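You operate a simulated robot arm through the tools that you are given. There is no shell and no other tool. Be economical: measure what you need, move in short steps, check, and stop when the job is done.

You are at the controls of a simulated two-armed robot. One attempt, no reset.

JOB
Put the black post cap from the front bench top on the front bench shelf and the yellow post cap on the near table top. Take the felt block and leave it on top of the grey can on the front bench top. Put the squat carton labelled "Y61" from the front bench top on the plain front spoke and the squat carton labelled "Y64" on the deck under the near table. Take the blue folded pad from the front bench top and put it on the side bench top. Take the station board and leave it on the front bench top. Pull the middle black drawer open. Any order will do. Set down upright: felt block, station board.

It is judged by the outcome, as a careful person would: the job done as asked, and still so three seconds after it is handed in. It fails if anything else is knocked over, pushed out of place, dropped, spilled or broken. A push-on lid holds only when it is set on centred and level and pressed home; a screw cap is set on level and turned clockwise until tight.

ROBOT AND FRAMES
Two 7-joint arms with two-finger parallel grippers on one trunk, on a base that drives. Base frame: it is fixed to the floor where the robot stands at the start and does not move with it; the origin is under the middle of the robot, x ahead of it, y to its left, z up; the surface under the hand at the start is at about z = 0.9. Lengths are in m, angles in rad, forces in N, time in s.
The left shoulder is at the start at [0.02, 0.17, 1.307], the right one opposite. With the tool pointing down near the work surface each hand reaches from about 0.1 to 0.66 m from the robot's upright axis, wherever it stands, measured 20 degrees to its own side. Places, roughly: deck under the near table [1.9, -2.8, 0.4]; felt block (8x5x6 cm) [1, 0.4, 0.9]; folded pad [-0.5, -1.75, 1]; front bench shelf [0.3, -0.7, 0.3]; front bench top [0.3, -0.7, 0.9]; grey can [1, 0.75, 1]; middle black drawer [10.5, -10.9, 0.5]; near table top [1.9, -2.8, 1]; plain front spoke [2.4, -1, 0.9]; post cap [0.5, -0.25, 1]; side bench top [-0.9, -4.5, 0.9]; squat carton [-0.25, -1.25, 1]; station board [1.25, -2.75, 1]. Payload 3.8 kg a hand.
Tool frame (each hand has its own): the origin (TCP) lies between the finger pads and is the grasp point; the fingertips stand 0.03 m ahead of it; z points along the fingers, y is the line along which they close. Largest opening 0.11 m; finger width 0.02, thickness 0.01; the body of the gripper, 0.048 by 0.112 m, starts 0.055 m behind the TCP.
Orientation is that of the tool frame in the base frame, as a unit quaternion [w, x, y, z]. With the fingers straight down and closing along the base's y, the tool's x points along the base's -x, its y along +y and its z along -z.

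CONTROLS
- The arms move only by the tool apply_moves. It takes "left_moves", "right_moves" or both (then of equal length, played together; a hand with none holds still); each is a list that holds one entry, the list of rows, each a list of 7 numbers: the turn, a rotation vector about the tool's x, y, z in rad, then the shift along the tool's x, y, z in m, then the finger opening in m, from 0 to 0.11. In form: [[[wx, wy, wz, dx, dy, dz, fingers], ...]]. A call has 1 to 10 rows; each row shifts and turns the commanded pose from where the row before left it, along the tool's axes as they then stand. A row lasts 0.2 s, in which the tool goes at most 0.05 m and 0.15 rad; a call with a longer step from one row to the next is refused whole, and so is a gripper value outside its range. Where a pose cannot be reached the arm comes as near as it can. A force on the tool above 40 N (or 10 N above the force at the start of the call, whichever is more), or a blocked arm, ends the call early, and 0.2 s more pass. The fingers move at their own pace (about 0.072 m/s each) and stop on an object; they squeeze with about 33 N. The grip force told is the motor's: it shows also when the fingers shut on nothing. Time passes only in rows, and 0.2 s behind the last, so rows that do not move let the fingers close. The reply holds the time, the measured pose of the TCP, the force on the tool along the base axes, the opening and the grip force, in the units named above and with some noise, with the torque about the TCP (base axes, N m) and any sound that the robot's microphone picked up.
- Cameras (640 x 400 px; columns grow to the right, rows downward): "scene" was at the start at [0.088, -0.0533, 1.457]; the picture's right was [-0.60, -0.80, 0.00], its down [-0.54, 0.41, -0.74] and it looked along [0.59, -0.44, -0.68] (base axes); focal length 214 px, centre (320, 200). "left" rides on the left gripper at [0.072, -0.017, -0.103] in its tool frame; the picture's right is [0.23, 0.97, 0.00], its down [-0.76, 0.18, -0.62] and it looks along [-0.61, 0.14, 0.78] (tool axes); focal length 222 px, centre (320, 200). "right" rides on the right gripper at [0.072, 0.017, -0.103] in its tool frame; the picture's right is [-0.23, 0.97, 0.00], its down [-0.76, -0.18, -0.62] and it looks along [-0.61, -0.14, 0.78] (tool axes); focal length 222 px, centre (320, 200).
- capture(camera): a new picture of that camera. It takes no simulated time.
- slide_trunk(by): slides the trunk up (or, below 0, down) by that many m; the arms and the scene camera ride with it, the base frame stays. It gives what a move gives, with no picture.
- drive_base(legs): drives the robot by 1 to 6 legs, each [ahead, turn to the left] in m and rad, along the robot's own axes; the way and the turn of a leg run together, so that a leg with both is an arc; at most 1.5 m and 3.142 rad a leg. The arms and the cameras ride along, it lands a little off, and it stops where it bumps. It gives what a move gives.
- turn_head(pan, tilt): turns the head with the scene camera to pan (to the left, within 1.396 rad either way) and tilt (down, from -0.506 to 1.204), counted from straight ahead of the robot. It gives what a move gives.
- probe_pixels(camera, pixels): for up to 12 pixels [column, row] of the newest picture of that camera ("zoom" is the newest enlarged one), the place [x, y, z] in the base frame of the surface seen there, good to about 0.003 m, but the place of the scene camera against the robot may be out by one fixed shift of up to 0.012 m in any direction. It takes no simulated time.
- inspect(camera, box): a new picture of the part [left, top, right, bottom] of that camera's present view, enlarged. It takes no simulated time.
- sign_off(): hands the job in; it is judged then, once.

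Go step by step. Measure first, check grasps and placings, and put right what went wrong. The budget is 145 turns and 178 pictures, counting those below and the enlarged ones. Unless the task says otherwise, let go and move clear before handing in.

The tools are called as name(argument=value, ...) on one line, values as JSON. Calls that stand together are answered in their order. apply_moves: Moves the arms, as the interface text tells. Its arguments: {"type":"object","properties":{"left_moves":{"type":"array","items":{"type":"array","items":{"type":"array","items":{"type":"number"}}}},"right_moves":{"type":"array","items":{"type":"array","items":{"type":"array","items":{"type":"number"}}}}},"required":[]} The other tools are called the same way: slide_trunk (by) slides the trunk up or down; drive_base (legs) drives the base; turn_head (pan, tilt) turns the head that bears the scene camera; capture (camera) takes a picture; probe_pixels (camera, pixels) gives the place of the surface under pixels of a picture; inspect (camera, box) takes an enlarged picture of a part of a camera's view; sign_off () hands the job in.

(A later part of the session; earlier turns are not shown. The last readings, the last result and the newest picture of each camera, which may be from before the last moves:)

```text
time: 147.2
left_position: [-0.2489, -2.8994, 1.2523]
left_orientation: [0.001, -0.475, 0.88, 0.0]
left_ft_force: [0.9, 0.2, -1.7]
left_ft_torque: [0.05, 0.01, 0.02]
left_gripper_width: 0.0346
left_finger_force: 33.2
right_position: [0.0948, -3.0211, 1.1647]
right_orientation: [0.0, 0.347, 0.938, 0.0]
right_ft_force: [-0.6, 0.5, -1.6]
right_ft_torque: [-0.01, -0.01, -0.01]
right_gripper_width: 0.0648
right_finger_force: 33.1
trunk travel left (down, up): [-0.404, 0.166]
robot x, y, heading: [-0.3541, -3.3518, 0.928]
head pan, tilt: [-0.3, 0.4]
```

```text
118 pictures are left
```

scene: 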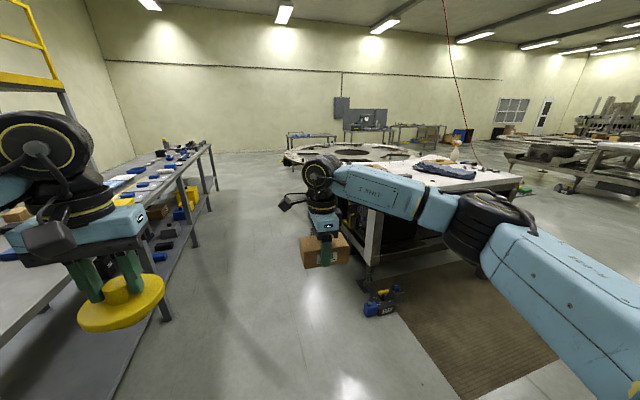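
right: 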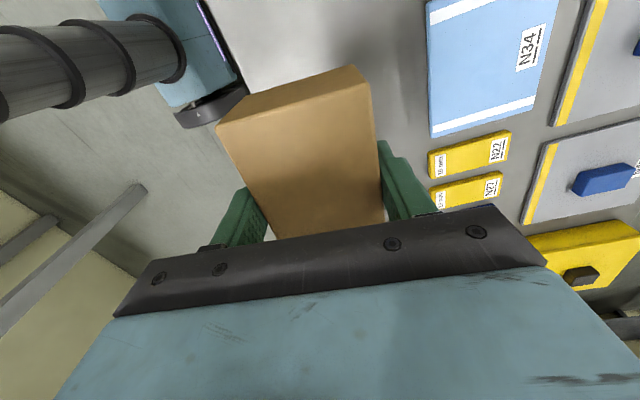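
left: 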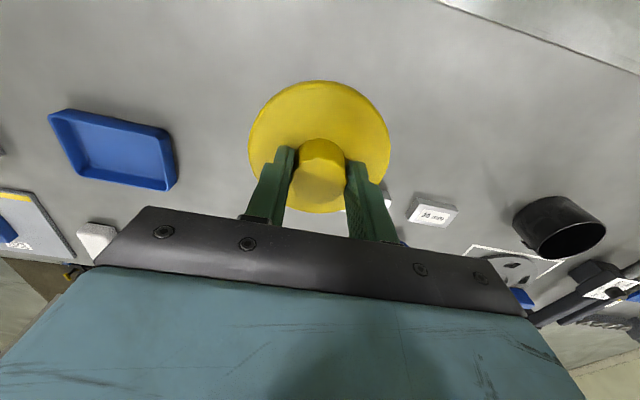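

probe_pixels(camera="scene", pixels=[[370, 260], [383, 298], [440, 180], [500, 185], [300, 160], [440, 320], [410, 300], [200, 185], [515, 180], [250, 200]])

inspect(camera="scene", box=[270, 125, 530, 287])

```text
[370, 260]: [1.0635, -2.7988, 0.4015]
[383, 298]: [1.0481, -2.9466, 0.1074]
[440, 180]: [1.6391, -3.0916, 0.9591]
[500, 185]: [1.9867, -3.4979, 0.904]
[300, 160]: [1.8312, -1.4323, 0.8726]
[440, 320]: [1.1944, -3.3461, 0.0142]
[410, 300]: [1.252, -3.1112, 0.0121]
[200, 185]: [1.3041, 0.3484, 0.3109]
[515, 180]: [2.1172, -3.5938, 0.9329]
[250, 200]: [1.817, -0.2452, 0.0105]
```

```text
2.46 times, centred on (400, 206) of scene
```

zoom: 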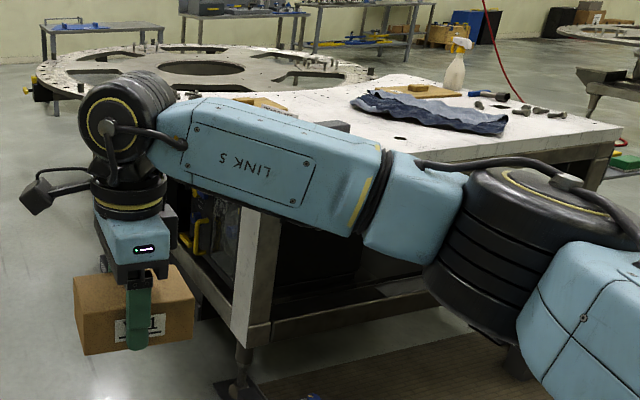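

Table front face is at v≈2.5 and the ring rim at v≈2.3, bench back at v≈1.0. Driving 3.4 m along the aisle (v≈1.73), then facing the ring.

drive_base(legs=[[1.13, 0], [1.13, 0], [1.13, 0], [0, -1.571]])

turn_head(pan=0.0, tilt=0.6)

capture(camera="scene")

```text
time: 167.8
left_position: [2.1767, -0.719, 1.2528]
left_orientation: [0.0, 0.297, 0.955, 0.0]
left_ft_force: [0.7, 0.3, -1.3]
left_ft_torque: [0.02, 0.02, -0.01]
left_gripper_width: 0.0347
left_finger_force: 32.8
right_position: [2.0483, -1.0603, 1.1653]
right_orientation: [0.0, 0.913, 0.408, 0.0]
right_ft_force: [0.5, -0.7, -1.4]
right_ft_torque: [-0.01, 0.02, 0.02]
right_gripper_width: 0.0645
right_finger_force: 33.2
trunk travel left (down, up): [-0.404, 0.166]
robot x, y, heading: [1.7288, -0.6055, -0.666]
head pan, tilt: [-0.3, 0.4]
```

```text
time: 168.6
left_position: [2.1765, -0.7179, 1.252]
left_orientation: [0.001, 0.297, 0.955, 0.0]
left_ft_force: [0.6, -0.6, -2.8]
left_ft_torque: [0.03, 0.0, 0.01]
left_gripper_width: 0.0347
left_finger_force: 32.8
right_position: [2.048, -1.0596, 1.1648]
right_orientation: [0.0, 0.913, 0.408, 0.0]
right_ft_force: [0.2, 0.1, -1.9]
right_ft_torque: [0.0, -0.04, 0.03]
right_gripper_width: 0.0648
right_finger_force: 32.6
trunk travel left (down, up): [-0.404, 0.166]
robot x, y, heading: [1.729, -0.6044, -0.664]
head pan, tilt: [0.0, 0.6]
```

```text
116 pictures are left
```

scene: 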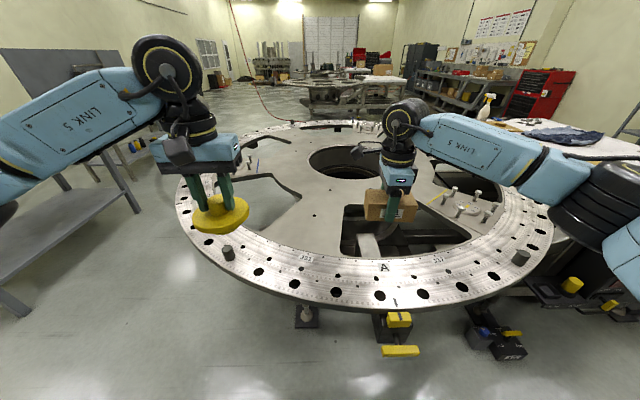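

The ring lies ahead: the plain spoke is around (300,220), between two openings, while the right spoke (465,205) carries studs. Probing.

probe_pixels(camera="scene", pixels=[[300, 225], [310, 200], [320, 235], [260, 225], [245, 200], [345, 215], [340, 250], [300, 260], [290, 190], [360, 300], [227, 248], [455, 200]])

inspect(camera="scene", box=[170, 120, 490, 320])

```text
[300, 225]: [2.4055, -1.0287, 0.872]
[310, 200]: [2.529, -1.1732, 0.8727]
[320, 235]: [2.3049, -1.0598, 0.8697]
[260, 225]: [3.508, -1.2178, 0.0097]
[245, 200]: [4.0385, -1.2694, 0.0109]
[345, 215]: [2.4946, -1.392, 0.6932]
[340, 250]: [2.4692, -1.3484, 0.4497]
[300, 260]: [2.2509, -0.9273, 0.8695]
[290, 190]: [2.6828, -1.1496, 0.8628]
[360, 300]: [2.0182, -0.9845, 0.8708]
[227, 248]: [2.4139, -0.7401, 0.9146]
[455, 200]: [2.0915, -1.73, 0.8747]
```

```text
2.00 times, centred on (330, 220) of scene
```

zoom: 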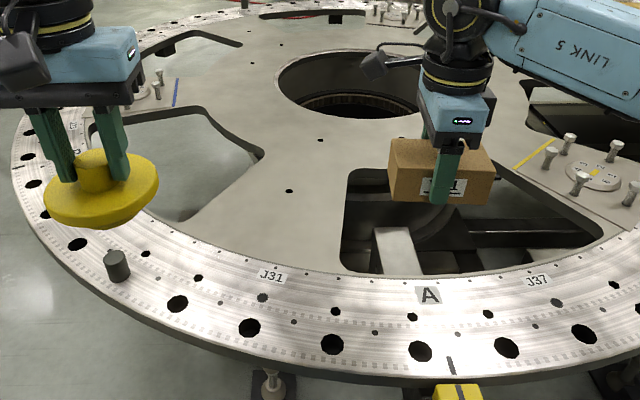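

Target on the plain spoke: about (2.38,-1.00). Checking the floor fittings under the rim at (305,318) and (400,345) before moving closer.

probe_pixels(camera="scene", pixels=[[305, 324], [317, 322], [307, 310], [400, 351], [392, 330], [508, 350], [250, 285], [290, 242], [320, 258], [280, 236], [296, 170], [345, 150]])

```text
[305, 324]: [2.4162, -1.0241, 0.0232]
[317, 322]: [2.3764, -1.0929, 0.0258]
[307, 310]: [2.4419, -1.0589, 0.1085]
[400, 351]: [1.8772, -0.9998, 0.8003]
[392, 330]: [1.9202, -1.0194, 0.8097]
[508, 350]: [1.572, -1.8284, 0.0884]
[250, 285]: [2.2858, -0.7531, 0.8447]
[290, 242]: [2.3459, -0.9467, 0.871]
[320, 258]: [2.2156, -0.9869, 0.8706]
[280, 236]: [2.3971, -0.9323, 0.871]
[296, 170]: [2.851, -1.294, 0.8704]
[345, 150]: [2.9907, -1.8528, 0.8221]
```

Clear. Shifting the base left/forward to (u 0.80, v 1.92).

drive_base(legs=[[0, 0.976], [0.301, 0], [0, -0.956]])

capture(camera="scene")

```text
time: 175.6
left_position: [2.4715, -0.6524, 1.253]
left_orientation: [0.0, 0.315, 0.949, 0.0]
left_ft_force: [1.8, 0.1, -1.7]
left_ft_torque: [-0.01, 0.0, 0.0]
left_gripper_width: 0.0345
left_finger_force: 33.4
right_position: [2.3295, -0.9888, 1.1655]
right_orientation: [-0.001, 0.92, 0.392, 0.0]
right_ft_force: [-0.4, -0.8, -2.0]
right_ft_torque: [0.0, -0.04, 0.0]
right_gripper_width: 0.0645
right_finger_force: 33.4
trunk travel left (down, up): [-0.404, 0.166]
robot x, y, heading: [2.0241, -0.5205, -0.7]
head pan, tilt: [0.0, 0.6]
```

```text
114 pictures are left
```

scene: 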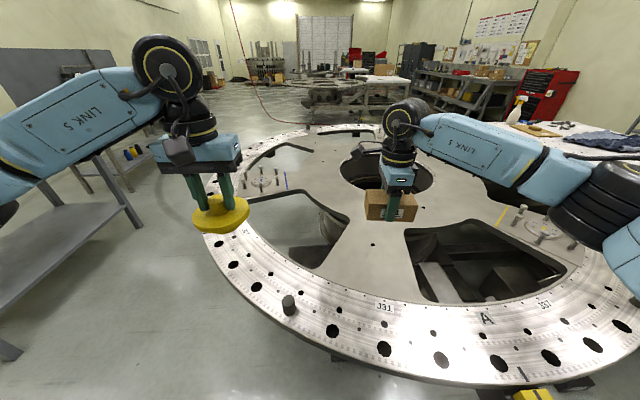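

The right hand is already almost over the spoke. Checking with the hand camera.

capture(camera="right")

probe_pixels(camera="scene", pixels=[[375, 245], [370, 275], [340, 260], [408, 255], [375, 232], [395, 290], [345, 275]])

```text
113 pictures are left
```

right: 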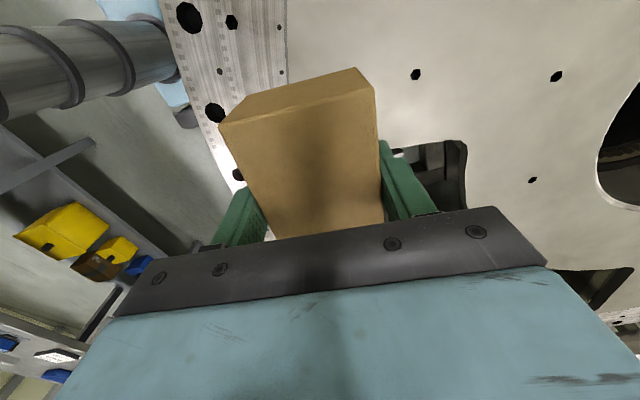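

```text
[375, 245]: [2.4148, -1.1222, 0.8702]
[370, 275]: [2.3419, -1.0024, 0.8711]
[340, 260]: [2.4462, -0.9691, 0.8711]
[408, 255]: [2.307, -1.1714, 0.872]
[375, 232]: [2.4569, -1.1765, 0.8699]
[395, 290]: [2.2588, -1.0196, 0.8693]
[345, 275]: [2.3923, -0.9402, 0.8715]
```

probe_pixels(camera="right", pixels=[[415, 110], [400, 140], [460, 138], [465, 165], [285, 60], [420, 30], [415, 73], [555, 76], [600, 180]])

```text
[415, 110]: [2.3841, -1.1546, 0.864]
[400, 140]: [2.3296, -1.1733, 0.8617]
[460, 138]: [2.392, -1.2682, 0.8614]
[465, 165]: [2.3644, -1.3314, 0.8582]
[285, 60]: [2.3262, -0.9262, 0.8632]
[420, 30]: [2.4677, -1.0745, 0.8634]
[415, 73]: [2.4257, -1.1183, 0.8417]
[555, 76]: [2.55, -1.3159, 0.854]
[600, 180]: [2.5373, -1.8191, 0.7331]
```

Spoke surface z≈0.863; opening corner at (2.33,-1.17), rim boundary at (2.33,-0.93). Target carton centre (2.375,-1.025); lowering to ~1.5 cm above.

apply_moves(right_moves=[[[0, 0, 0, 0.0009, 0.0097, 0.04, 0.0], [0, 0, 0, 0.0009, 0.0097, 0.04, 0.0], [0, 0, 0, 0.0009, 0.0097, 0.04, 0.0], [0, 0, 0, 0.0009, 0.0097, 0.04, 0.0], [0, 0, 0, 0.0009, 0.0097, 0.04, 0.0], [0, 0, 0, 0.0009, 0.0097, 0.04, 0.0]]])

capture(camera="scene")

capture(camera="right")

```text
time: 177.0
left_position: [2.4713, -0.6519, 1.2519]
left_orientation: [0.0, 0.314, 0.949, 0.0]
left_ft_force: [0.0, -0.6, -2.7]
left_ft_torque: [0.01, 0.03, -0.02]
left_gripper_width: 0.0346
left_finger_force: 32.8
right_position: [2.3748, -1.0216, 0.9253]
right_orientation: [0.0, 0.92, 0.392, 0.001]
right_ft_force: [-0.2, 0.3, -2.3]
right_ft_torque: [0.04, -0.02, 0.02]
right_gripper_width: 0.0647
right_finger_force: 32.7
trunk travel left (down, up): [-0.404, 0.166]
robot x, y, heading: [2.0287, -0.5232, -0.701]
head pan, tilt: [0.0, 0.6]
```

```text
112 pictures are left
```

scene: 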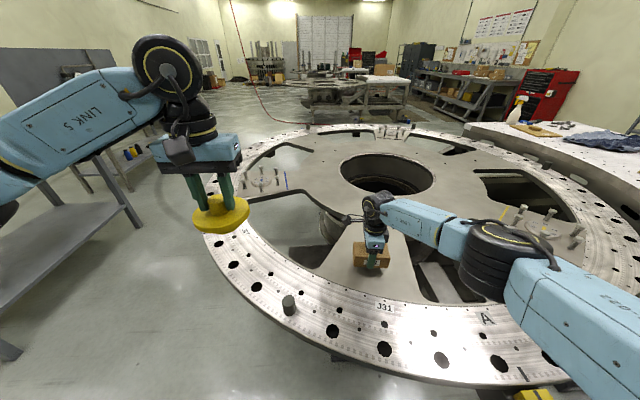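

```text
111 pictures are left
```

right: 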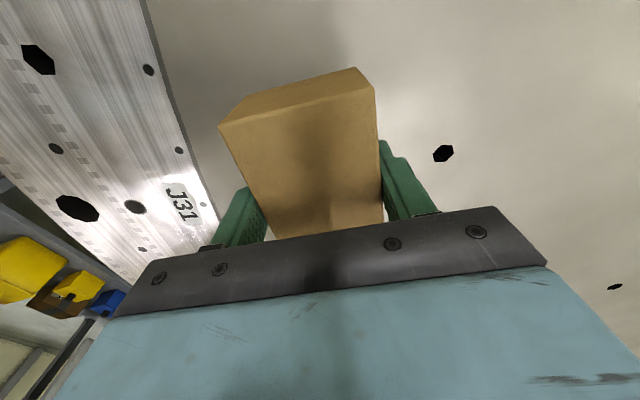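

probe_pixels(camera="scene", pixels=[[480, 290], [465, 270], [530, 255], [520, 210], [550, 340]])

apply_moves(right_moves=[[[0, 0, 0, 0, 0, 0.008, 0.0], [0, 0, 0, 0, 0, 0.006, 0.0], [0, 0, 0, 0, 0, 0.003, 0.0], [0, 0, 0, 0, 0, 0, 0.0]]])

capture(camera="right")

```text
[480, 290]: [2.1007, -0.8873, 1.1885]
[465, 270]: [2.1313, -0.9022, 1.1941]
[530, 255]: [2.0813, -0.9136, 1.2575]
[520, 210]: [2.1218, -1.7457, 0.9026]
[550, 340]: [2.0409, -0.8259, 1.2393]
```

```text
time: 178.0
left_position: [2.4711, -0.6516, 1.253]
left_orientation: [0.001, 0.314, 0.95, 0.0]
left_ft_force: [0.2, 0.3, -2.5]
left_ft_torque: [0.01, 0.04, -0.03]
left_gripper_width: 0.0347
left_finger_force: 32.8
right_position: [2.3765, -1.0239, 0.9087]
right_orientation: [0.0, 0.92, 0.391, 0.0]
right_ft_force: [0.4, -1.0, -1.3]
right_ft_torque: [-0.01, 0.0, -0.02]
right_gripper_width: 0.0648
right_finger_force: 32.7
trunk travel left (down, up): [-0.404, 0.166]
robot x, y, heading: [2.0284, -0.5229, -0.702]
head pan, tilt: [0.0, 0.6]
```

```text
110 pictures are left
```

right: 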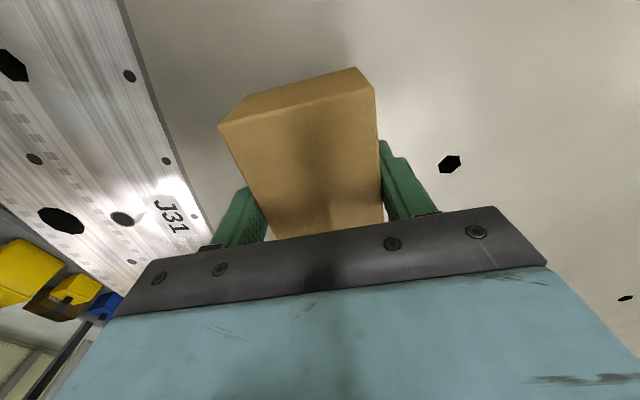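

No contact yet (force still ≈ weight). Easing down 4 mm more, then releasing and rising.

apply_moves(right_moves=[[[0, 0, 0, 0, 0, 0.002, 0.0], [0, 0, 0, 0, 0, 0.002, 0.0], [0, 0, 0, 0, 0, 0, 0.0]]])

apply_moves(right_moves=[[[0, 0, 0, 0, 0, 0, 0.07], [0, 0, 0, 0, 0, 0, 0.085], [0, 0, 0, 0, 0, 0, 0.085], [0, 0, 0, 0, 0, -0.03, 0.085], [0, 0, 0, 0, 0, -0.045, 0.085], [0, 0, 0, 0, 0, -0.045, 0.085], [0, 0, 0, 0, 0, -0.045, 0.085], [0, 0, 0, 0, 0, -0.045, 0.085], [0, 0, 0, 0, 0, -0.045, 0.11], [0, 0, 0, 0, 0, -0.045, 0.11]]])

capture(camera="scene")

```text
time: 178.8
left_position: [2.4706, -0.6512, 1.2531]
left_orientation: [0.0, 0.314, 0.95, 0.0]
left_ft_force: [-0.3, -0.6, -2.2]
left_ft_torque: [0.03, 0.02, 0.0]
left_gripper_width: 0.0346
left_finger_force: 33.5
right_position: [2.3783, -1.0236, 0.9051]
right_orientation: [0.0, 0.92, 0.392, 0.001]
right_ft_force: [0.3, 0.2, -1.4]
right_ft_torque: [0.0, -0.02, -0.03]
right_gripper_width: 0.0646
right_finger_force: 32.4
trunk travel left (down, up): [-0.404, 0.166]
robot x, y, heading: [2.0259, -0.5196, -0.699]
head pan, tilt: [0.0, 0.6]
```

```text
time: 181.0
left_position: [2.4712, -0.6505, 1.2523]
left_orientation: [0.001, 0.313, 0.95, 0.0]
left_ft_force: [0.6, 0.7, -2.1]
left_ft_torque: [-0.02, 0.0, 0.01]
left_gripper_width: 0.0346
left_finger_force: 33.5
right_position: [2.375, -1.0245, 1.2043]
right_orientation: [0.001, 0.92, 0.392, 0.0]
right_ft_force: [-1.0, 0.3, -1.0]
right_ft_torque: [-0.02, 0.01, 0.06]
right_gripper_width: 0.1103
right_finger_force: 0.0
trunk travel left (down, up): [-0.404, 0.166]
robot x, y, heading: [2.0292, -0.5174, -0.699]
head pan, tilt: [0.0, 0.6]
```

```text
109 pictures are left
```

scene: 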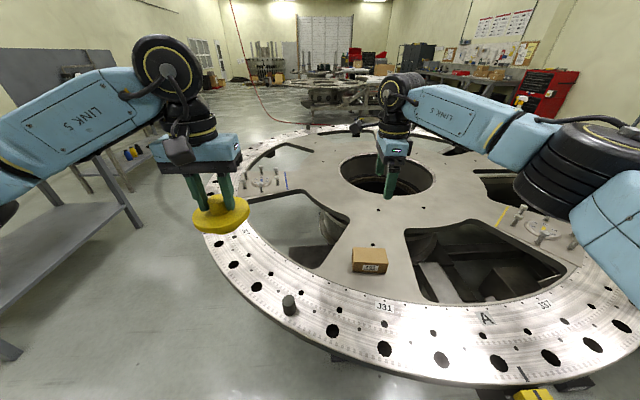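

Y61 rests on the plain spoke, label upright. Now backing off and driving to the near table's front (u≈-1.18).

drive_base(legs=[[-0.25, 0], [0, -1.514], [1.0, 0], [1.0, 0], [0, 1.57]])

turn_head(pan=-0.1, tilt=0.6)

capture(camera="scene")

```text
time: 199.7
left_position: [1.0974, -2.0659, 1.2531]
left_orientation: [0.001, 0.309, 0.951, 0.0]
left_ft_force: [-0.4, 0.3, -1.4]
left_ft_torque: [0.02, 0.04, 0.0]
left_gripper_width: 0.0346
left_finger_force: 32.5
right_position: [1.0041, -2.4409, 1.2025]
right_orientation: [0.0, 0.918, 0.395, 0.0]
right_ft_force: [0.4, -0.1, 1.0]
right_ft_torque: [-0.02, -0.04, -0.02]
right_gripper_width: 0.1099
right_finger_force: 0.0
trunk travel left (down, up): [-0.404, 0.166]
robot x, y, heading: [0.6546, -1.9366, -0.69]
head pan, tilt: [0.0, 0.6]
```

```text
time: 200.3
left_position: [1.0958, -2.0664, 1.2521]
left_orientation: [0.0, 0.309, 0.951, 0.0]
left_ft_force: [0.3, -0.5, -1.3]
left_ft_torque: [0.02, 0.01, -0.03]
left_gripper_width: 0.0348
left_finger_force: 33.0
right_position: [1.0038, -2.4408, 1.203]
right_orientation: [0.0, 0.919, 0.395, 0.0]
right_ft_force: [-0.5, -0.1, -0.2]
right_ft_torque: [-0.02, 0.0, -0.03]
right_gripper_width: 0.1098
right_finger_force: 0.1
trunk travel left (down, up): [-0.404, 0.166]
robot x, y, heading: [0.6533, -1.9403, -0.686]
head pan, tilt: [-0.099, 0.6]
```

```text
108 pictures are left
```

scene: 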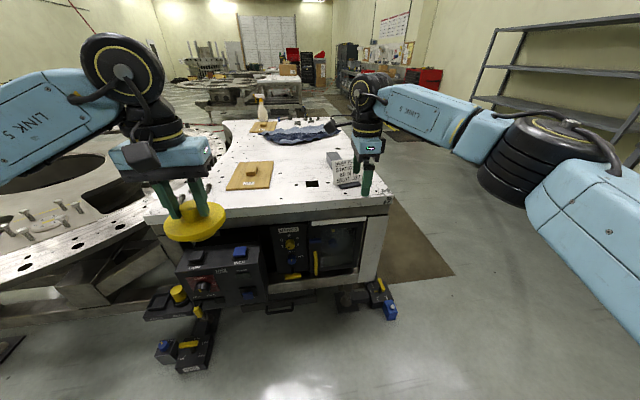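

The station board stands at (345,172), a wood plate at (250,175); free table top near (290,195). Zooming on the table and its deck.

inspect(camera="scene", box=[140, 120, 420, 295])

probe_pixels(camera="scene", pixels=[[290, 200], [260, 205], [300, 170], [345, 165], [345, 185], [333, 175], [357, 175], [385, 205], [330, 245], [300, 280], [235, 265], [340, 280]])

```text
2.29 times, centred on (280, 208) of scene
```

zoom: 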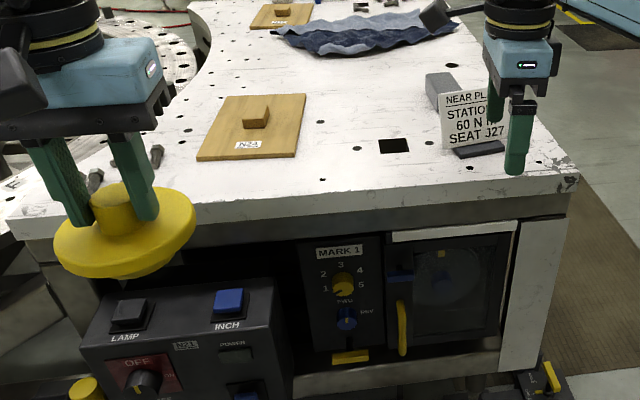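

```text
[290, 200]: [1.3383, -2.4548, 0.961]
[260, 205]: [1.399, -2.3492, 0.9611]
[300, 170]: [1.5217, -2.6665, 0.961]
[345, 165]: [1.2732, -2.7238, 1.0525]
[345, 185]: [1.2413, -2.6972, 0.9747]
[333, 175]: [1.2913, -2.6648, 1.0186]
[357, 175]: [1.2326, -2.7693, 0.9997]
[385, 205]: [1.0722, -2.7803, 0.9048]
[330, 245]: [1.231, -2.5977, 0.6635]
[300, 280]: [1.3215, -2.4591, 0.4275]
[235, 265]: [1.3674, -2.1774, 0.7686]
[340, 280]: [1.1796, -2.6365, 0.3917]
```

probe_pixels(camera="scene", pixels=[[190, 365], [165, 350], [210, 340], [230, 300], [385, 300], [392, 312], [350, 300], [286, 192], [205, 255], [265, 270], [300, 245], [362, 290]])

```text
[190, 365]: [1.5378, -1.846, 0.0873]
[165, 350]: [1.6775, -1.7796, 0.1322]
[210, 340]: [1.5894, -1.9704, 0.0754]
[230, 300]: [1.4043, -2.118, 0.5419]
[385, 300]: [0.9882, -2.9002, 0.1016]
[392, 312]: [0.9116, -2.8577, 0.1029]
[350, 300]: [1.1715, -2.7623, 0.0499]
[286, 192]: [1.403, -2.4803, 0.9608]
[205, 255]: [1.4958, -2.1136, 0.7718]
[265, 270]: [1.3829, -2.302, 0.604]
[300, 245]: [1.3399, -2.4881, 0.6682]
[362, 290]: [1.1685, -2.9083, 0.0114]
```

Pendant front is at v≈2.39 (u>-1.0) and floor blocks at u<-1.7; a stand at u=-1.34, v=2.03 is clear. Moving there.

drive_base(legs=[[0, -0.444], [0.385, 0], [0, 0.486]])

capture(camera="left")

capture(camera="scene")

```text
time: 205.5
left_position: [1.27, -2.4016, 1.2529]
left_orientation: [0.001, 0.29, 0.957, 0.001]
left_ft_force: [-0.2, -0.5, -2.0]
left_ft_torque: [0.02, 0.01, 0.02]
left_gripper_width: 0.0346
left_finger_force: 33.1
right_position: [1.1943, -2.7803, 1.2042]
right_orientation: [-0.001, 0.91, 0.416, 0.0]
right_ft_force: [0.3, -0.3, 0.1]
right_ft_torque: [-0.03, 0.0, 0.02]
right_gripper_width: 0.1102
right_finger_force: 0.1
trunk travel left (down, up): [-0.404, 0.166]
robot x, y, heading: [0.8176, -2.292, -0.643]
head pan, tilt: [-0.099, 0.6]
```

```text
106 pictures are left
```

left: 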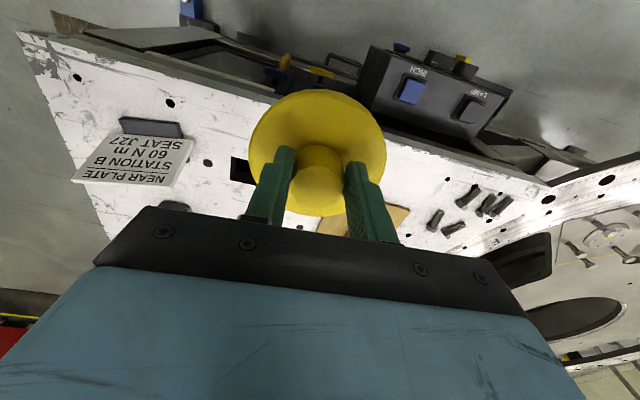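

```text
105 pictures are left
```

scene: 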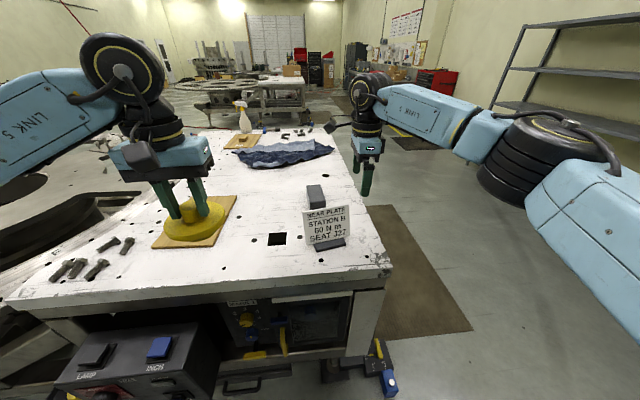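

probe_pixels(camera="left", pixels=[[225, 110], [420, 165], [240, 168], [400, 205], [250, 92], [400, 132], [330, 232]])

probe_pixels(camera="scene", pixels=[[238, 265], [277, 238], [220, 245], [160, 270], [325, 205], [325, 225], [328, 247], [309, 235], [346, 225], [316, 195]])

```text
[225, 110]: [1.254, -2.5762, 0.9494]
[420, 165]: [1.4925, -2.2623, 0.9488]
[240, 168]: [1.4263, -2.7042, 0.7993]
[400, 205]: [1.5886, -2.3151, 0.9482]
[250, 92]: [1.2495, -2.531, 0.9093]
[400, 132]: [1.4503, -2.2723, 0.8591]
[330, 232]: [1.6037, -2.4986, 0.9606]
```

```text
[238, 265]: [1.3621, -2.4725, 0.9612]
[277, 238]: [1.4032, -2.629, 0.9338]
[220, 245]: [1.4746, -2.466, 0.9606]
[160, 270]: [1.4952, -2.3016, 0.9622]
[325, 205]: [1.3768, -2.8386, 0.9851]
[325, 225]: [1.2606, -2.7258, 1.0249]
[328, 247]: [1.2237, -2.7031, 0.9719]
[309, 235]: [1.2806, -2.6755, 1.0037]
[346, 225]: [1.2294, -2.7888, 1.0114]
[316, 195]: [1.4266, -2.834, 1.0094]
```

Table top z=0.949, edge at v≈2.515. Moving the cap to (1.396,-2.472) and lowering to 1.8 cm above.

apply_moves(left_moves=[[[0, 0, 0, -0.036, 0.0028, 0.015, 0.0], [0, 0, 0, -0.036, 0.0028, 0.015, 0.0], [0, 0, 0, -0.036, 0.0028, 0.015, 0.0], [0, 0, 0, -0.036, 0.0028, 0.015, 0.0], [0, 0, 0, 0, 0, 0.04, 0.0], [0, 0, 0, 0, 0, 0.04, 0.0], [0, 0, 0, 0, 0, 0.04, 0.0], [0, 0, 0, 0, 0, 0.035, 0.0]]])

capture(camera="left")

capture(camera="scene")

```text
time: 207.3
left_position: [1.3945, -2.472, 1.037]
left_orientation: [0.0, 0.29, 0.957, 0.0]
left_ft_force: [-0.3, -0.6, -2.1]
left_ft_torque: [0.02, 0.0, 0.01]
left_gripper_width: 0.035
left_finger_force: 32.8
right_position: [1.1945, -2.78, 1.2029]
right_orientation: [0.0, 0.909, 0.416, 0.0]
right_ft_force: [-0.5, -0.5, 0.4]
right_ft_torque: [0.0, 0.0, 0.0]
right_gripper_width: 0.1096
right_finger_force: 0.1
trunk travel left (down, up): [-0.404, 0.166]
robot x, y, heading: [0.8188, -2.2906, -0.647]
head pan, tilt: [-0.099, 0.6]
```

```text
104 pictures are left
```

left: 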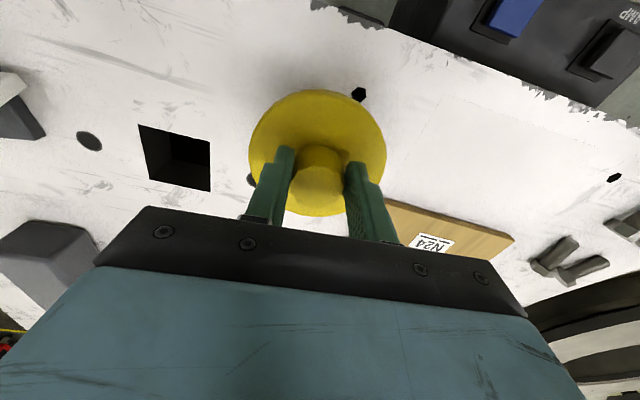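

```text
103 pictures are left
```

scene: 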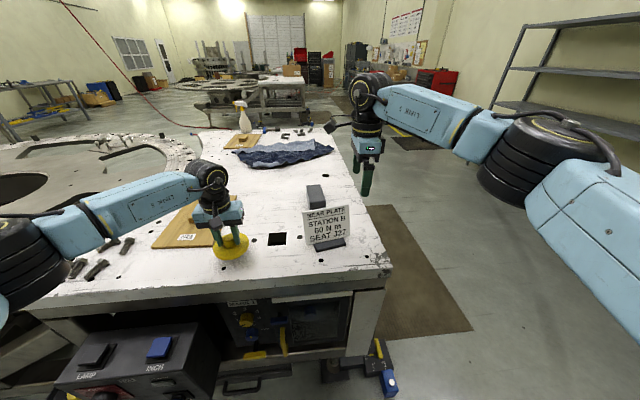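

Clear spot; shifting 1 cm away from the wood plate, lowering and releasing.

apply_moves(left_moves=[[[0, 0, 0, 0.006, -0.01, 0.0, 0.0], [0, 0, 0, 0, 0, 0.01, 0.0], [0, 0, 0, 0, 0, 0.005, 0.0], [0, 0, 0, 0, 0, 0.0025, 0.0], [0, 0, 0, 0, 0, 0, 0.0]]])

capture(camera="left")

```text
time: 208.5
left_position: [1.3845, -2.4799, 1.0238]
left_orientation: [0.001, 0.29, 0.957, 0.0]
left_ft_force: [0.7, -1.0, 5.9]
left_ft_torque: [0.06, 0.01, -0.03]
left_gripper_width: 0.0346
left_finger_force: 32.9
right_position: [1.1928, -2.7804, 1.2034]
right_orientation: [0.0, 0.91, 0.416, 0.0]
right_ft_force: [0.9, 0.9, 0.1]
right_ft_torque: [0.0, -0.03, -0.02]
right_gripper_width: 0.1098
right_finger_force: 0.1
trunk travel left (down, up): [-0.404, 0.166]
robot x, y, heading: [0.818, -2.2957, -0.642]
head pan, tilt: [-0.099, 0.6]
```

```text
102 pictures are left
```

left: 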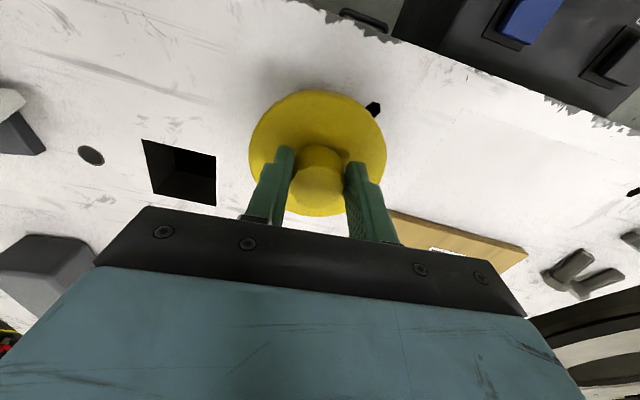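

Contact felt (+8 N). Opening and rising.

apply_moves(left_moves=[[[0, 0, 0, 0, 0, 0, 0.04], [0, 0, 0, 0, 0, 0, 0.08], [0, 0, 0, 0, 0, 0, 0.08], [0, 0, 0, 0, 0, -0.03, 0.08], [0, 0, 0, 0, 0, -0.045, 0.08], [0, 0, 0, 0, 0, -0.045, 0.08], [0, 0, 0, 0, 0, -0.045, 0.08], [0, 0, 0, 0, 0, -0.045, 0.08]]])

capture(camera="scene")

inspect(camera="scene", box=[260, 170, 400, 258])

capture(camera="right")

```text
time: 210.3
left_position: [1.3858, -2.4773, 1.2311]
left_orientation: [0.001, 0.29, 0.957, 0.0]
left_ft_force: [-0.4, -0.8, 0.6]
left_ft_torque: [-0.02, 0.0, -0.04]
left_gripper_width: 0.0799
left_finger_force: 0.1
right_position: [1.1925, -2.7807, 1.2031]
right_orientation: [-0.001, 0.91, 0.415, 0.0]
right_ft_force: [0.3, 0.2, -0.1]
right_ft_torque: [0.0, 0.01, -0.01]
right_gripper_width: 0.11
right_finger_force: 0.0
trunk travel left (down, up): [-0.404, 0.166]
robot x, y, heading: [0.8166, -2.2957, -0.65]
head pan, tilt: [-0.099, 0.6]
```

```text
101 pictures are left
```

scene: 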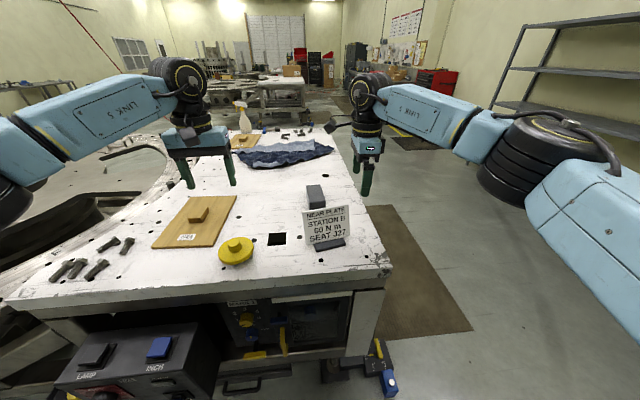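

```text
4.55 times, centred on (330, 214) of scene
```

zoom: 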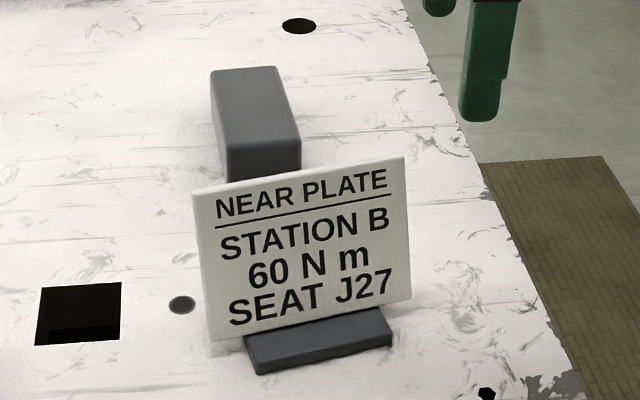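

```text
99 pictures are left
```

right: 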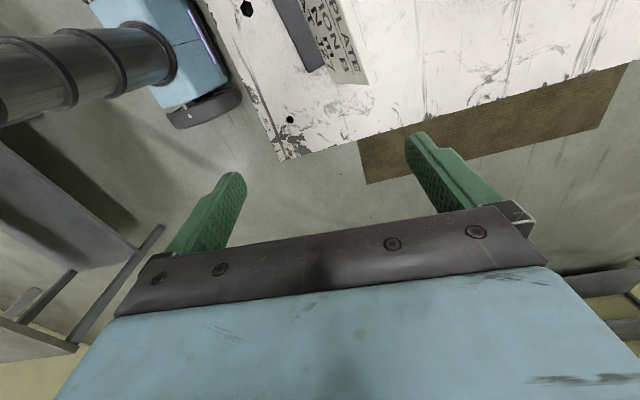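

Yellow cap is standing on the near table. Next the station board: its face runs along heading ≈1.15, so I'll move up 7 cm, rotate the right hand and look from above.

drive_base(legs=[[0.07, 0]])

apply_moves(right_moves=[[[0, 0, -0.145, 0, 0, 0, 0.11], [0, 0, -0.145, 0, 0, 0, 0.11], [0, 0, 0, 0.043, -0.016, 0, 0.11], [0, 0, 0, 0.043, -0.016, 0, 0.11]]])

capture(camera="right")

```text
time: 211.3
left_position: [1.4419, -2.5197, 1.2284]
left_orientation: [-0.001, 0.291, 0.957, 0.0]
left_ft_force: [0.5, -0.3, -0.1]
left_ft_torque: [0.03, 0.05, -0.03]
left_gripper_width: 0.08
left_finger_force: 0.1
right_position: [1.2488, -2.8241, 1.2035]
right_orientation: [-0.001, 0.91, 0.414, 0.0]
right_ft_force: [-0.3, -0.3, -0.7]
right_ft_torque: [0.0, 0.0, 0.0]
right_gripper_width: 0.1101
right_finger_force: 0.1
trunk travel left (down, up): [-0.404, 0.166]
robot x, y, heading: [0.8733, -2.3368, -0.644]
head pan, tilt: [-0.099, 0.6]
```

```text
time: 212.3
left_position: [1.4423, -2.519, 1.2289]
left_orientation: [0.001, 0.291, 0.957, -0.001]
left_ft_force: [-0.4, 0.0, 0.1]
left_ft_torque: [0.0, 0.0, 0.03]
left_gripper_width: 0.0796
left_finger_force: 0.0
right_position: [1.2546, -2.7302, 1.203]
right_orientation: [0.0, 0.841, 0.542, 0.0]
right_ft_force: [-0.6, 0.8, 0.4]
right_ft_torque: [-0.02, 0.05, 0.03]
right_gripper_width: 0.11
right_finger_force: 0.0
trunk travel left (down, up): [-0.404, 0.166]
robot x, y, heading: [0.8781, -2.337, -0.646]
head pan, tilt: [-0.099, 0.6]
```

```text
98 pictures are left
```

right: 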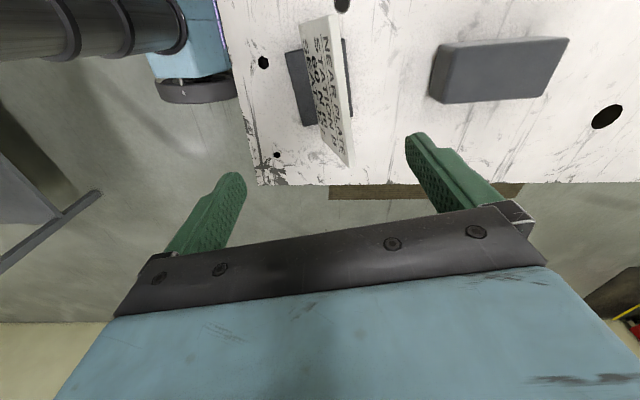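

inspect(camera="right", box=[260, 0, 420, 180])

probe_pixels(camera="right", pixels=[[332, 18], [347, 160], [340, 90], [308, 30], [330, 140], [298, 60], [305, 120], [349, 100], [320, 60], [440, 100], [338, 55]])

```text
2.22 times, centred on (340, 90) of right
```

zoom: 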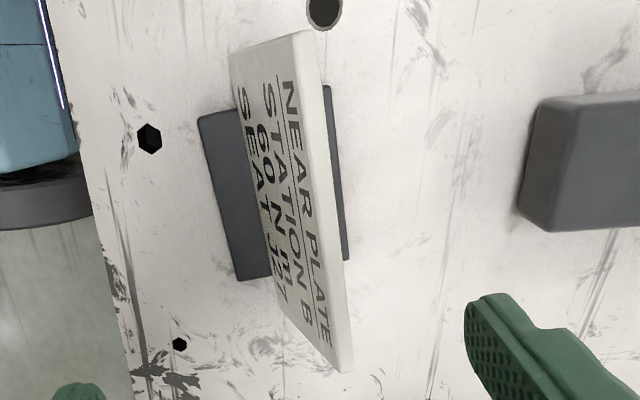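

```text
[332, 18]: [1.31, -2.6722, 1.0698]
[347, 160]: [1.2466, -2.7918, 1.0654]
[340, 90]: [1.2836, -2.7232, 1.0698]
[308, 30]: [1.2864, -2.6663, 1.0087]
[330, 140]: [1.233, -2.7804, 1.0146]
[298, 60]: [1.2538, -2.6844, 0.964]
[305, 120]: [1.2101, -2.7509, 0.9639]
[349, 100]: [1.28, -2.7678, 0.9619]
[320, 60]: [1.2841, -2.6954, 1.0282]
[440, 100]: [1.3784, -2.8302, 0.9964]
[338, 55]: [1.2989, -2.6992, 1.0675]
```

The plate leans back ~0.3 rad, top edge from (1.310,-2.672) to (1.247,-2.792) at z 1.068. I'll tilt the right tool to match its plane and hover above.

apply_moves(right_moves=[[[0, 0, 0.06, 0, 0, 0, 0.06], [0.15, 0, 0, 0, 0, 0, 0.06], [0.15, 0, 0, 0, 0, 0, 0.06], [0, 0, 0, 0.005, 0.03, 0.029, 0.06], [0, 0, 0, 0.0045, 0.0308, 0.0286, 0.06]]])

capture(camera="right")

inspect(camera="scene", box=[240, 150, 440, 275])

```text
time: 213.5
left_position: [1.4413, -2.5198, 1.2282]
left_orientation: [0.001, 0.291, 0.957, 0.0]
left_ft_force: [0.5, 0.8, -0.3]
left_ft_torque: [0.02, 0.01, 0.0]
left_gripper_width: 0.08
left_finger_force: 0.0
right_position: [1.2779, -2.7369, 1.1301]
right_orientation: [-0.128, 0.846, 0.511, -0.077]
right_ft_force: [-0.7, -0.3, -0.7]
right_ft_torque: [0.0, -0.01, 0.0]
right_gripper_width: 0.06
right_finger_force: 0.1
right hand out of reach, approached as far as the arm can: row 5
trunk travel left (down, up): [-0.404, 0.166]
robot x, y, heading: [0.8768, -2.3374, -0.646]
head pan, tilt: [-0.099, 0.6]
```

```text
96 pictures are left
```

right: 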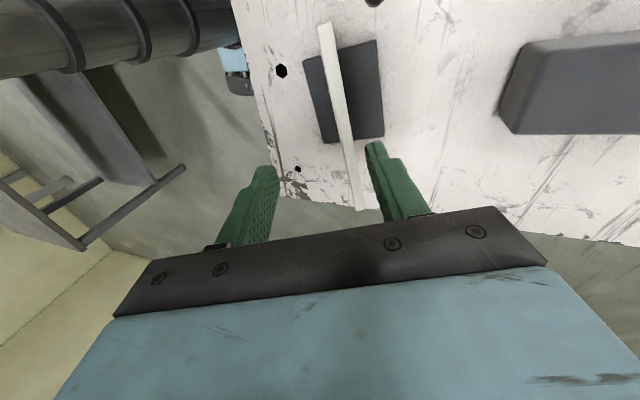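

```text
3.20 times, centred on (340, 212) of scene
```

zoom: 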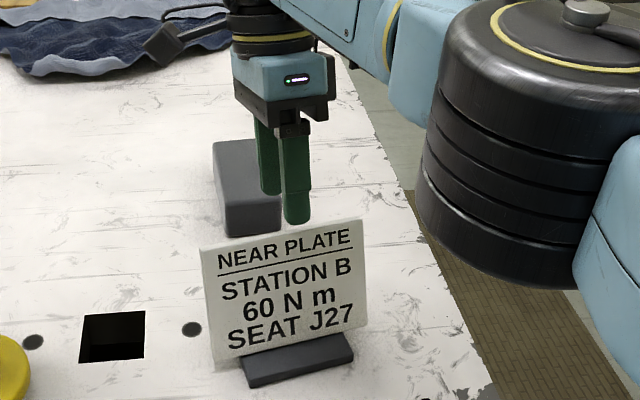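

The arm ran out of reach by 2 cm. Before edging closer I'll look down at the pendant beside the base.

turn_head(pan=0.3, tilt=1.1)

capture(camera="scene")

```text
time: 214.4
left_position: [1.4415, -2.5197, 1.2295]
left_orientation: [0.001, 0.291, 0.957, 0.0]
left_ft_force: [-0.2, 0.5, 0.6]
left_ft_torque: [-0.01, 0.0, 0.01]
left_gripper_width: 0.08
left_finger_force: 0.0
right_position: [1.2777, -2.7368, 1.131]
right_orientation: [-0.128, 0.847, 0.51, -0.078]
right_ft_force: [-0.5, 0.3, 0.3]
right_ft_torque: [0.0, -0.02, 0.0]
right_gripper_width: 0.0599
right_finger_force: 0.0
trunk travel left (down, up): [-0.404, 0.166]
robot x, y, heading: [0.8741, -2.337, -0.646]
head pan, tilt: [0.3, 1.1]
```

```text
94 pictures are left
```

scene: 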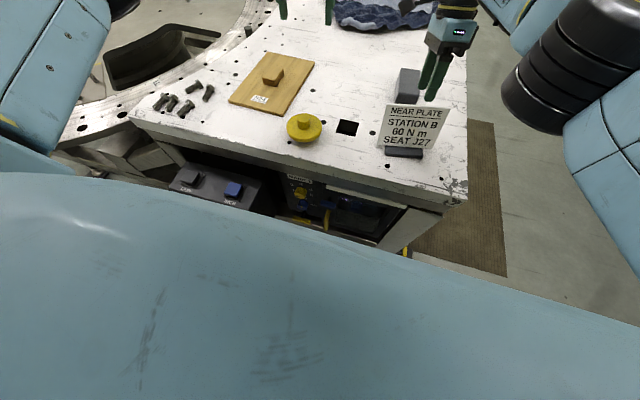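

probe_pixels(camera="scene", pixels=[[210, 212], [400, 265], [300, 240], [100, 185], [220, 202], [230, 185]])

```text
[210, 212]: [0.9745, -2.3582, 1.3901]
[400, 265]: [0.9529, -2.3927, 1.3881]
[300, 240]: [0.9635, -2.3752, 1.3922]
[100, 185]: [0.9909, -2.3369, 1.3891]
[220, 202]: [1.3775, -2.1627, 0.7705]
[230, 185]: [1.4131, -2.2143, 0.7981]
```

The torso is slim (front only 9 cm ahead of the axis). Edging forward 4 cm, then finishing the hover alignment.

drive_base(legs=[[0.04, 0]])

capture(camera="right")

```text
time: 215.3
left_position: [1.4743, -2.5443, 1.2291]
left_orientation: [0.0, 0.291, 0.957, -0.001]
left_ft_force: [-0.2, -0.7, -0.2]
left_ft_torque: [0.03, -0.01, -0.01]
left_gripper_width: 0.0798
left_finger_force: 0.1
right_position: [1.3116, -2.7608, 1.1304]
right_orientation: [-0.127, 0.847, 0.511, -0.078]
right_ft_force: [0.4, 0.0, 0.1]
right_ft_torque: [0.03, 0.04, 0.01]
right_gripper_width: 0.0599
right_finger_force: 0.1
trunk travel left (down, up): [-0.404, 0.166]
robot x, y, heading: [0.9049, -2.3597, -0.644]
head pan, tilt: [0.3, 1.1]
```

```text
93 pictures are left
```

right: 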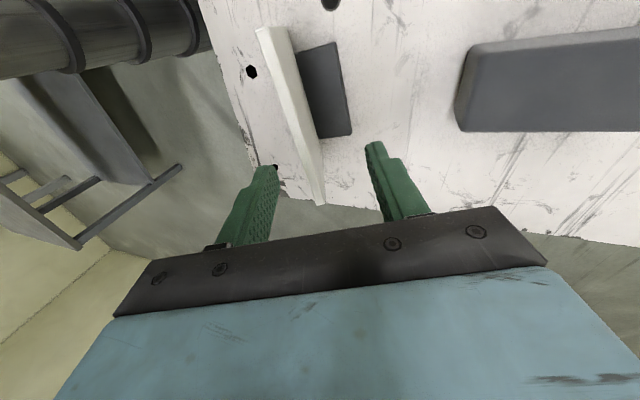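

apply_moves(right_moves=[[[0, 0, 0, 0.0099, -0.0226, 0.007, 0.06], [0, 0, 0, 0, 0, 0, 0.06]]])

capture(camera="right")

```text
time: 215.9
left_position: [1.4764, -2.5423, 1.2292]
left_orientation: [0.001, 0.29, 0.957, 0.0]
left_ft_force: [-0.3, 0.4, -0.2]
left_ft_torque: [-0.02, -0.02, 0.01]
left_gripper_width: 0.08
left_finger_force: 0.0
right_position: [1.2956, -2.7419, 1.1285]
right_orientation: [-0.128, 0.847, 0.51, -0.077]
right_ft_force: [-0.2, 0.2, 0.0]
right_ft_torque: [0.0, 0.02, 0.01]
right_gripper_width: 0.06
right_finger_force: 0.1
trunk travel left (down, up): [-0.404, 0.166]
robot x, y, heading: [0.9101, -2.3622, -0.646]
head pan, tilt: [0.3, 1.1]
```

```text
92 pictures are left
```

right: 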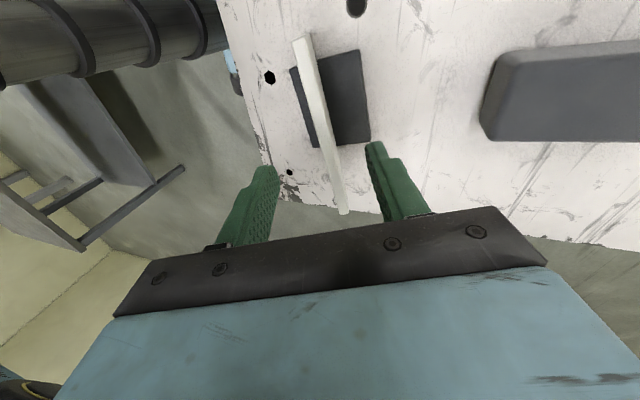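

Plate is edge-on and centred between the fingers. Advancing 8.8 cm along the plate and gripping.

apply_moves(right_moves=[[[0, 0, 0, 0, 0, 0.044, 0.06], [0, 0, 0, 0, 0, 0.044, 0.06], [0, 0, 0, 0, 0, 0, 0.0], [0, 0, 0, 0, 0, 0, 0.0], [0, 0, 0, 0, 0, 0, 0.0], [0, 0, 0, 0, 0, 0, 0.0]]])

capture(camera="right")

```text
time: 217.3
left_position: [1.4736, -2.5434, 1.2297]
left_orientation: [0.001, 0.29, 0.957, 0.0]
left_ft_force: [-0.5, -0.3, 0.3]
left_ft_torque: [0.01, -0.03, -0.02]
left_gripper_width: 0.08
left_finger_force: 0.1
right_position: [1.2727, -2.7269, 1.046]
right_orientation: [-0.128, 0.846, 0.511, -0.077]
right_ft_force: [-1.4, 0.0, 1.4]
right_ft_torque: [0.27, 0.17, 0.06]
right_gripper_width: 0.0097
right_finger_force: 32.8
trunk travel left (down, up): [-0.404, 0.166]
robot x, y, heading: [0.9051, -2.3566, -0.647]
head pan, tilt: [0.3, 1.1]
```

```text
91 pictures are left
```

right: 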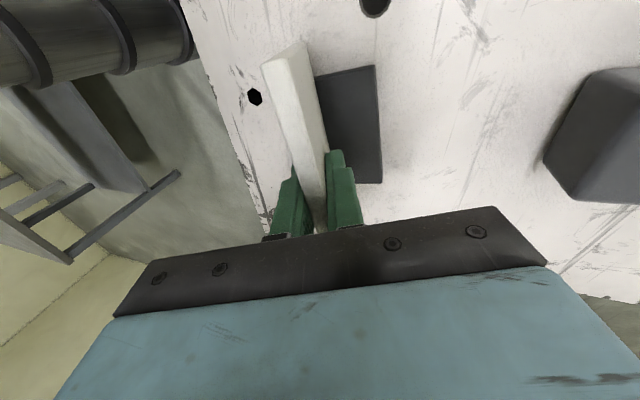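

Board gripped (0.0097 m). Lifting it 16 cm, then backing away and driving round toward the bench front.

apply_moves(right_moves=[[[0, 0, 0, 0, -0.0119, -0.0383, 0.0], [0, 0, 0, 0, -0.0119, -0.0383, 0.0], [0, 0, 0, 0, -0.0119, -0.0383, 0.0], [0, 0, 0, 0, -0.0119, -0.0383, 0.0]]])

capture(camera="right")

drive_base(legs=[[-0.42, 0]])

turn_head(pan=0.0, tilt=0.7)

capture(camera="scene")

```text
time: 218.3
left_position: [1.4735, -2.5431, 1.2299]
left_orientation: [0.001, 0.291, 0.957, 0.0]
left_ft_force: [0.4, -0.3, 0.1]
left_ft_torque: [-0.01, -0.01, 0.01]
left_gripper_width: 0.0804
left_finger_force: 0.0
right_position: [1.2693, -2.7289, 1.2078]
right_orientation: [-0.128, 0.847, 0.511, -0.077]
right_ft_force: [0.8, 0.7, -1.7]
right_ft_torque: [0.02, -0.03, -0.01]
right_gripper_width: 0.0102
right_finger_force: 33.2
trunk travel left (down, up): [-0.404, 0.166]
robot x, y, heading: [0.906, -2.3646, -0.649]
head pan, tilt: [0.3, 1.1]
```

```text
90 pictures are left
```

right: 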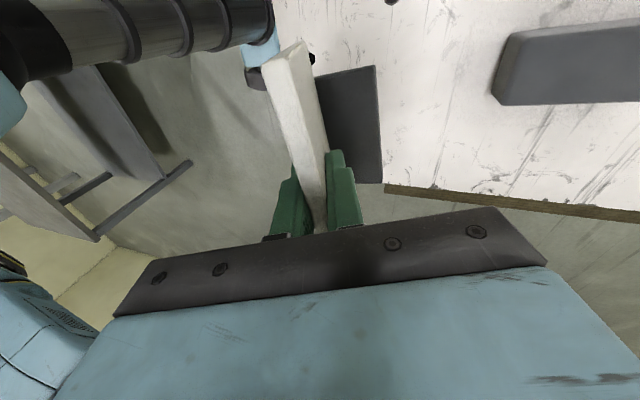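

```text
time: 220.9
left_position: [1.1289, -2.2838, 1.2293]
left_orientation: [0.002, 0.293, 0.956, 0.001]
left_ft_force: [-0.3, -0.3, -0.2]
left_ft_torque: [0.01, -0.04, 0.01]
left_gripper_width: 0.0799
left_finger_force: 0.1
right_position: [0.9236, -2.4683, 1.2068]
right_orientation: [-0.128, 0.848, 0.509, -0.077]
right_ft_force: [0.4, 0.8, -1.9]
right_ft_torque: [-0.04, -0.03, -0.01]
right_gripper_width: 0.0099
right_finger_force: 33.5
trunk travel left (down, up): [-0.404, 0.166]
robot x, y, heading: [0.5626, -2.1001, -0.653]
head pan, tilt: [0.3, 1.1]
```

```text
time: 221.8
left_position: [1.1287, -2.284, 1.2298]
left_orientation: [0.001, 0.293, 0.956, 0.0]
left_ft_force: [0.4, 0.6, -0.7]
left_ft_torque: [0.01, 0.01, -0.02]
left_gripper_width: 0.0799
left_finger_force: 0.2
right_position: [0.9238, -2.4695, 1.2061]
right_orientation: [-0.128, 0.848, 0.509, -0.077]
right_ft_force: [1.3, 0.4, -0.5]
right_ft_torque: [-0.04, -0.05, 0.0]
right_gripper_width: 0.0098
right_finger_force: 33.3
trunk travel left (down, up): [-0.404, 0.166]
robot x, y, heading: [0.5641, -2.0962, -0.65]
head pan, tilt: [0.0, 0.7]
```

```text
89 pictures are left
```

scene: 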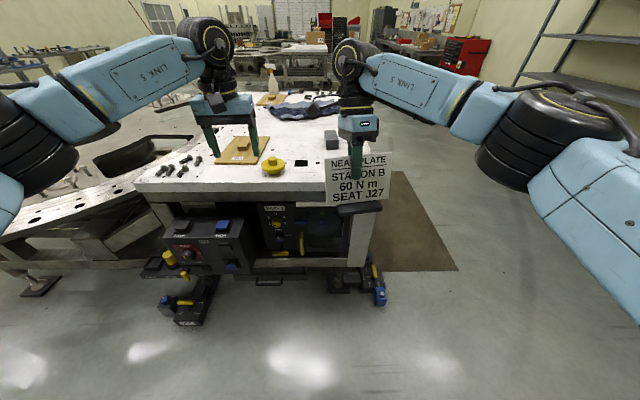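

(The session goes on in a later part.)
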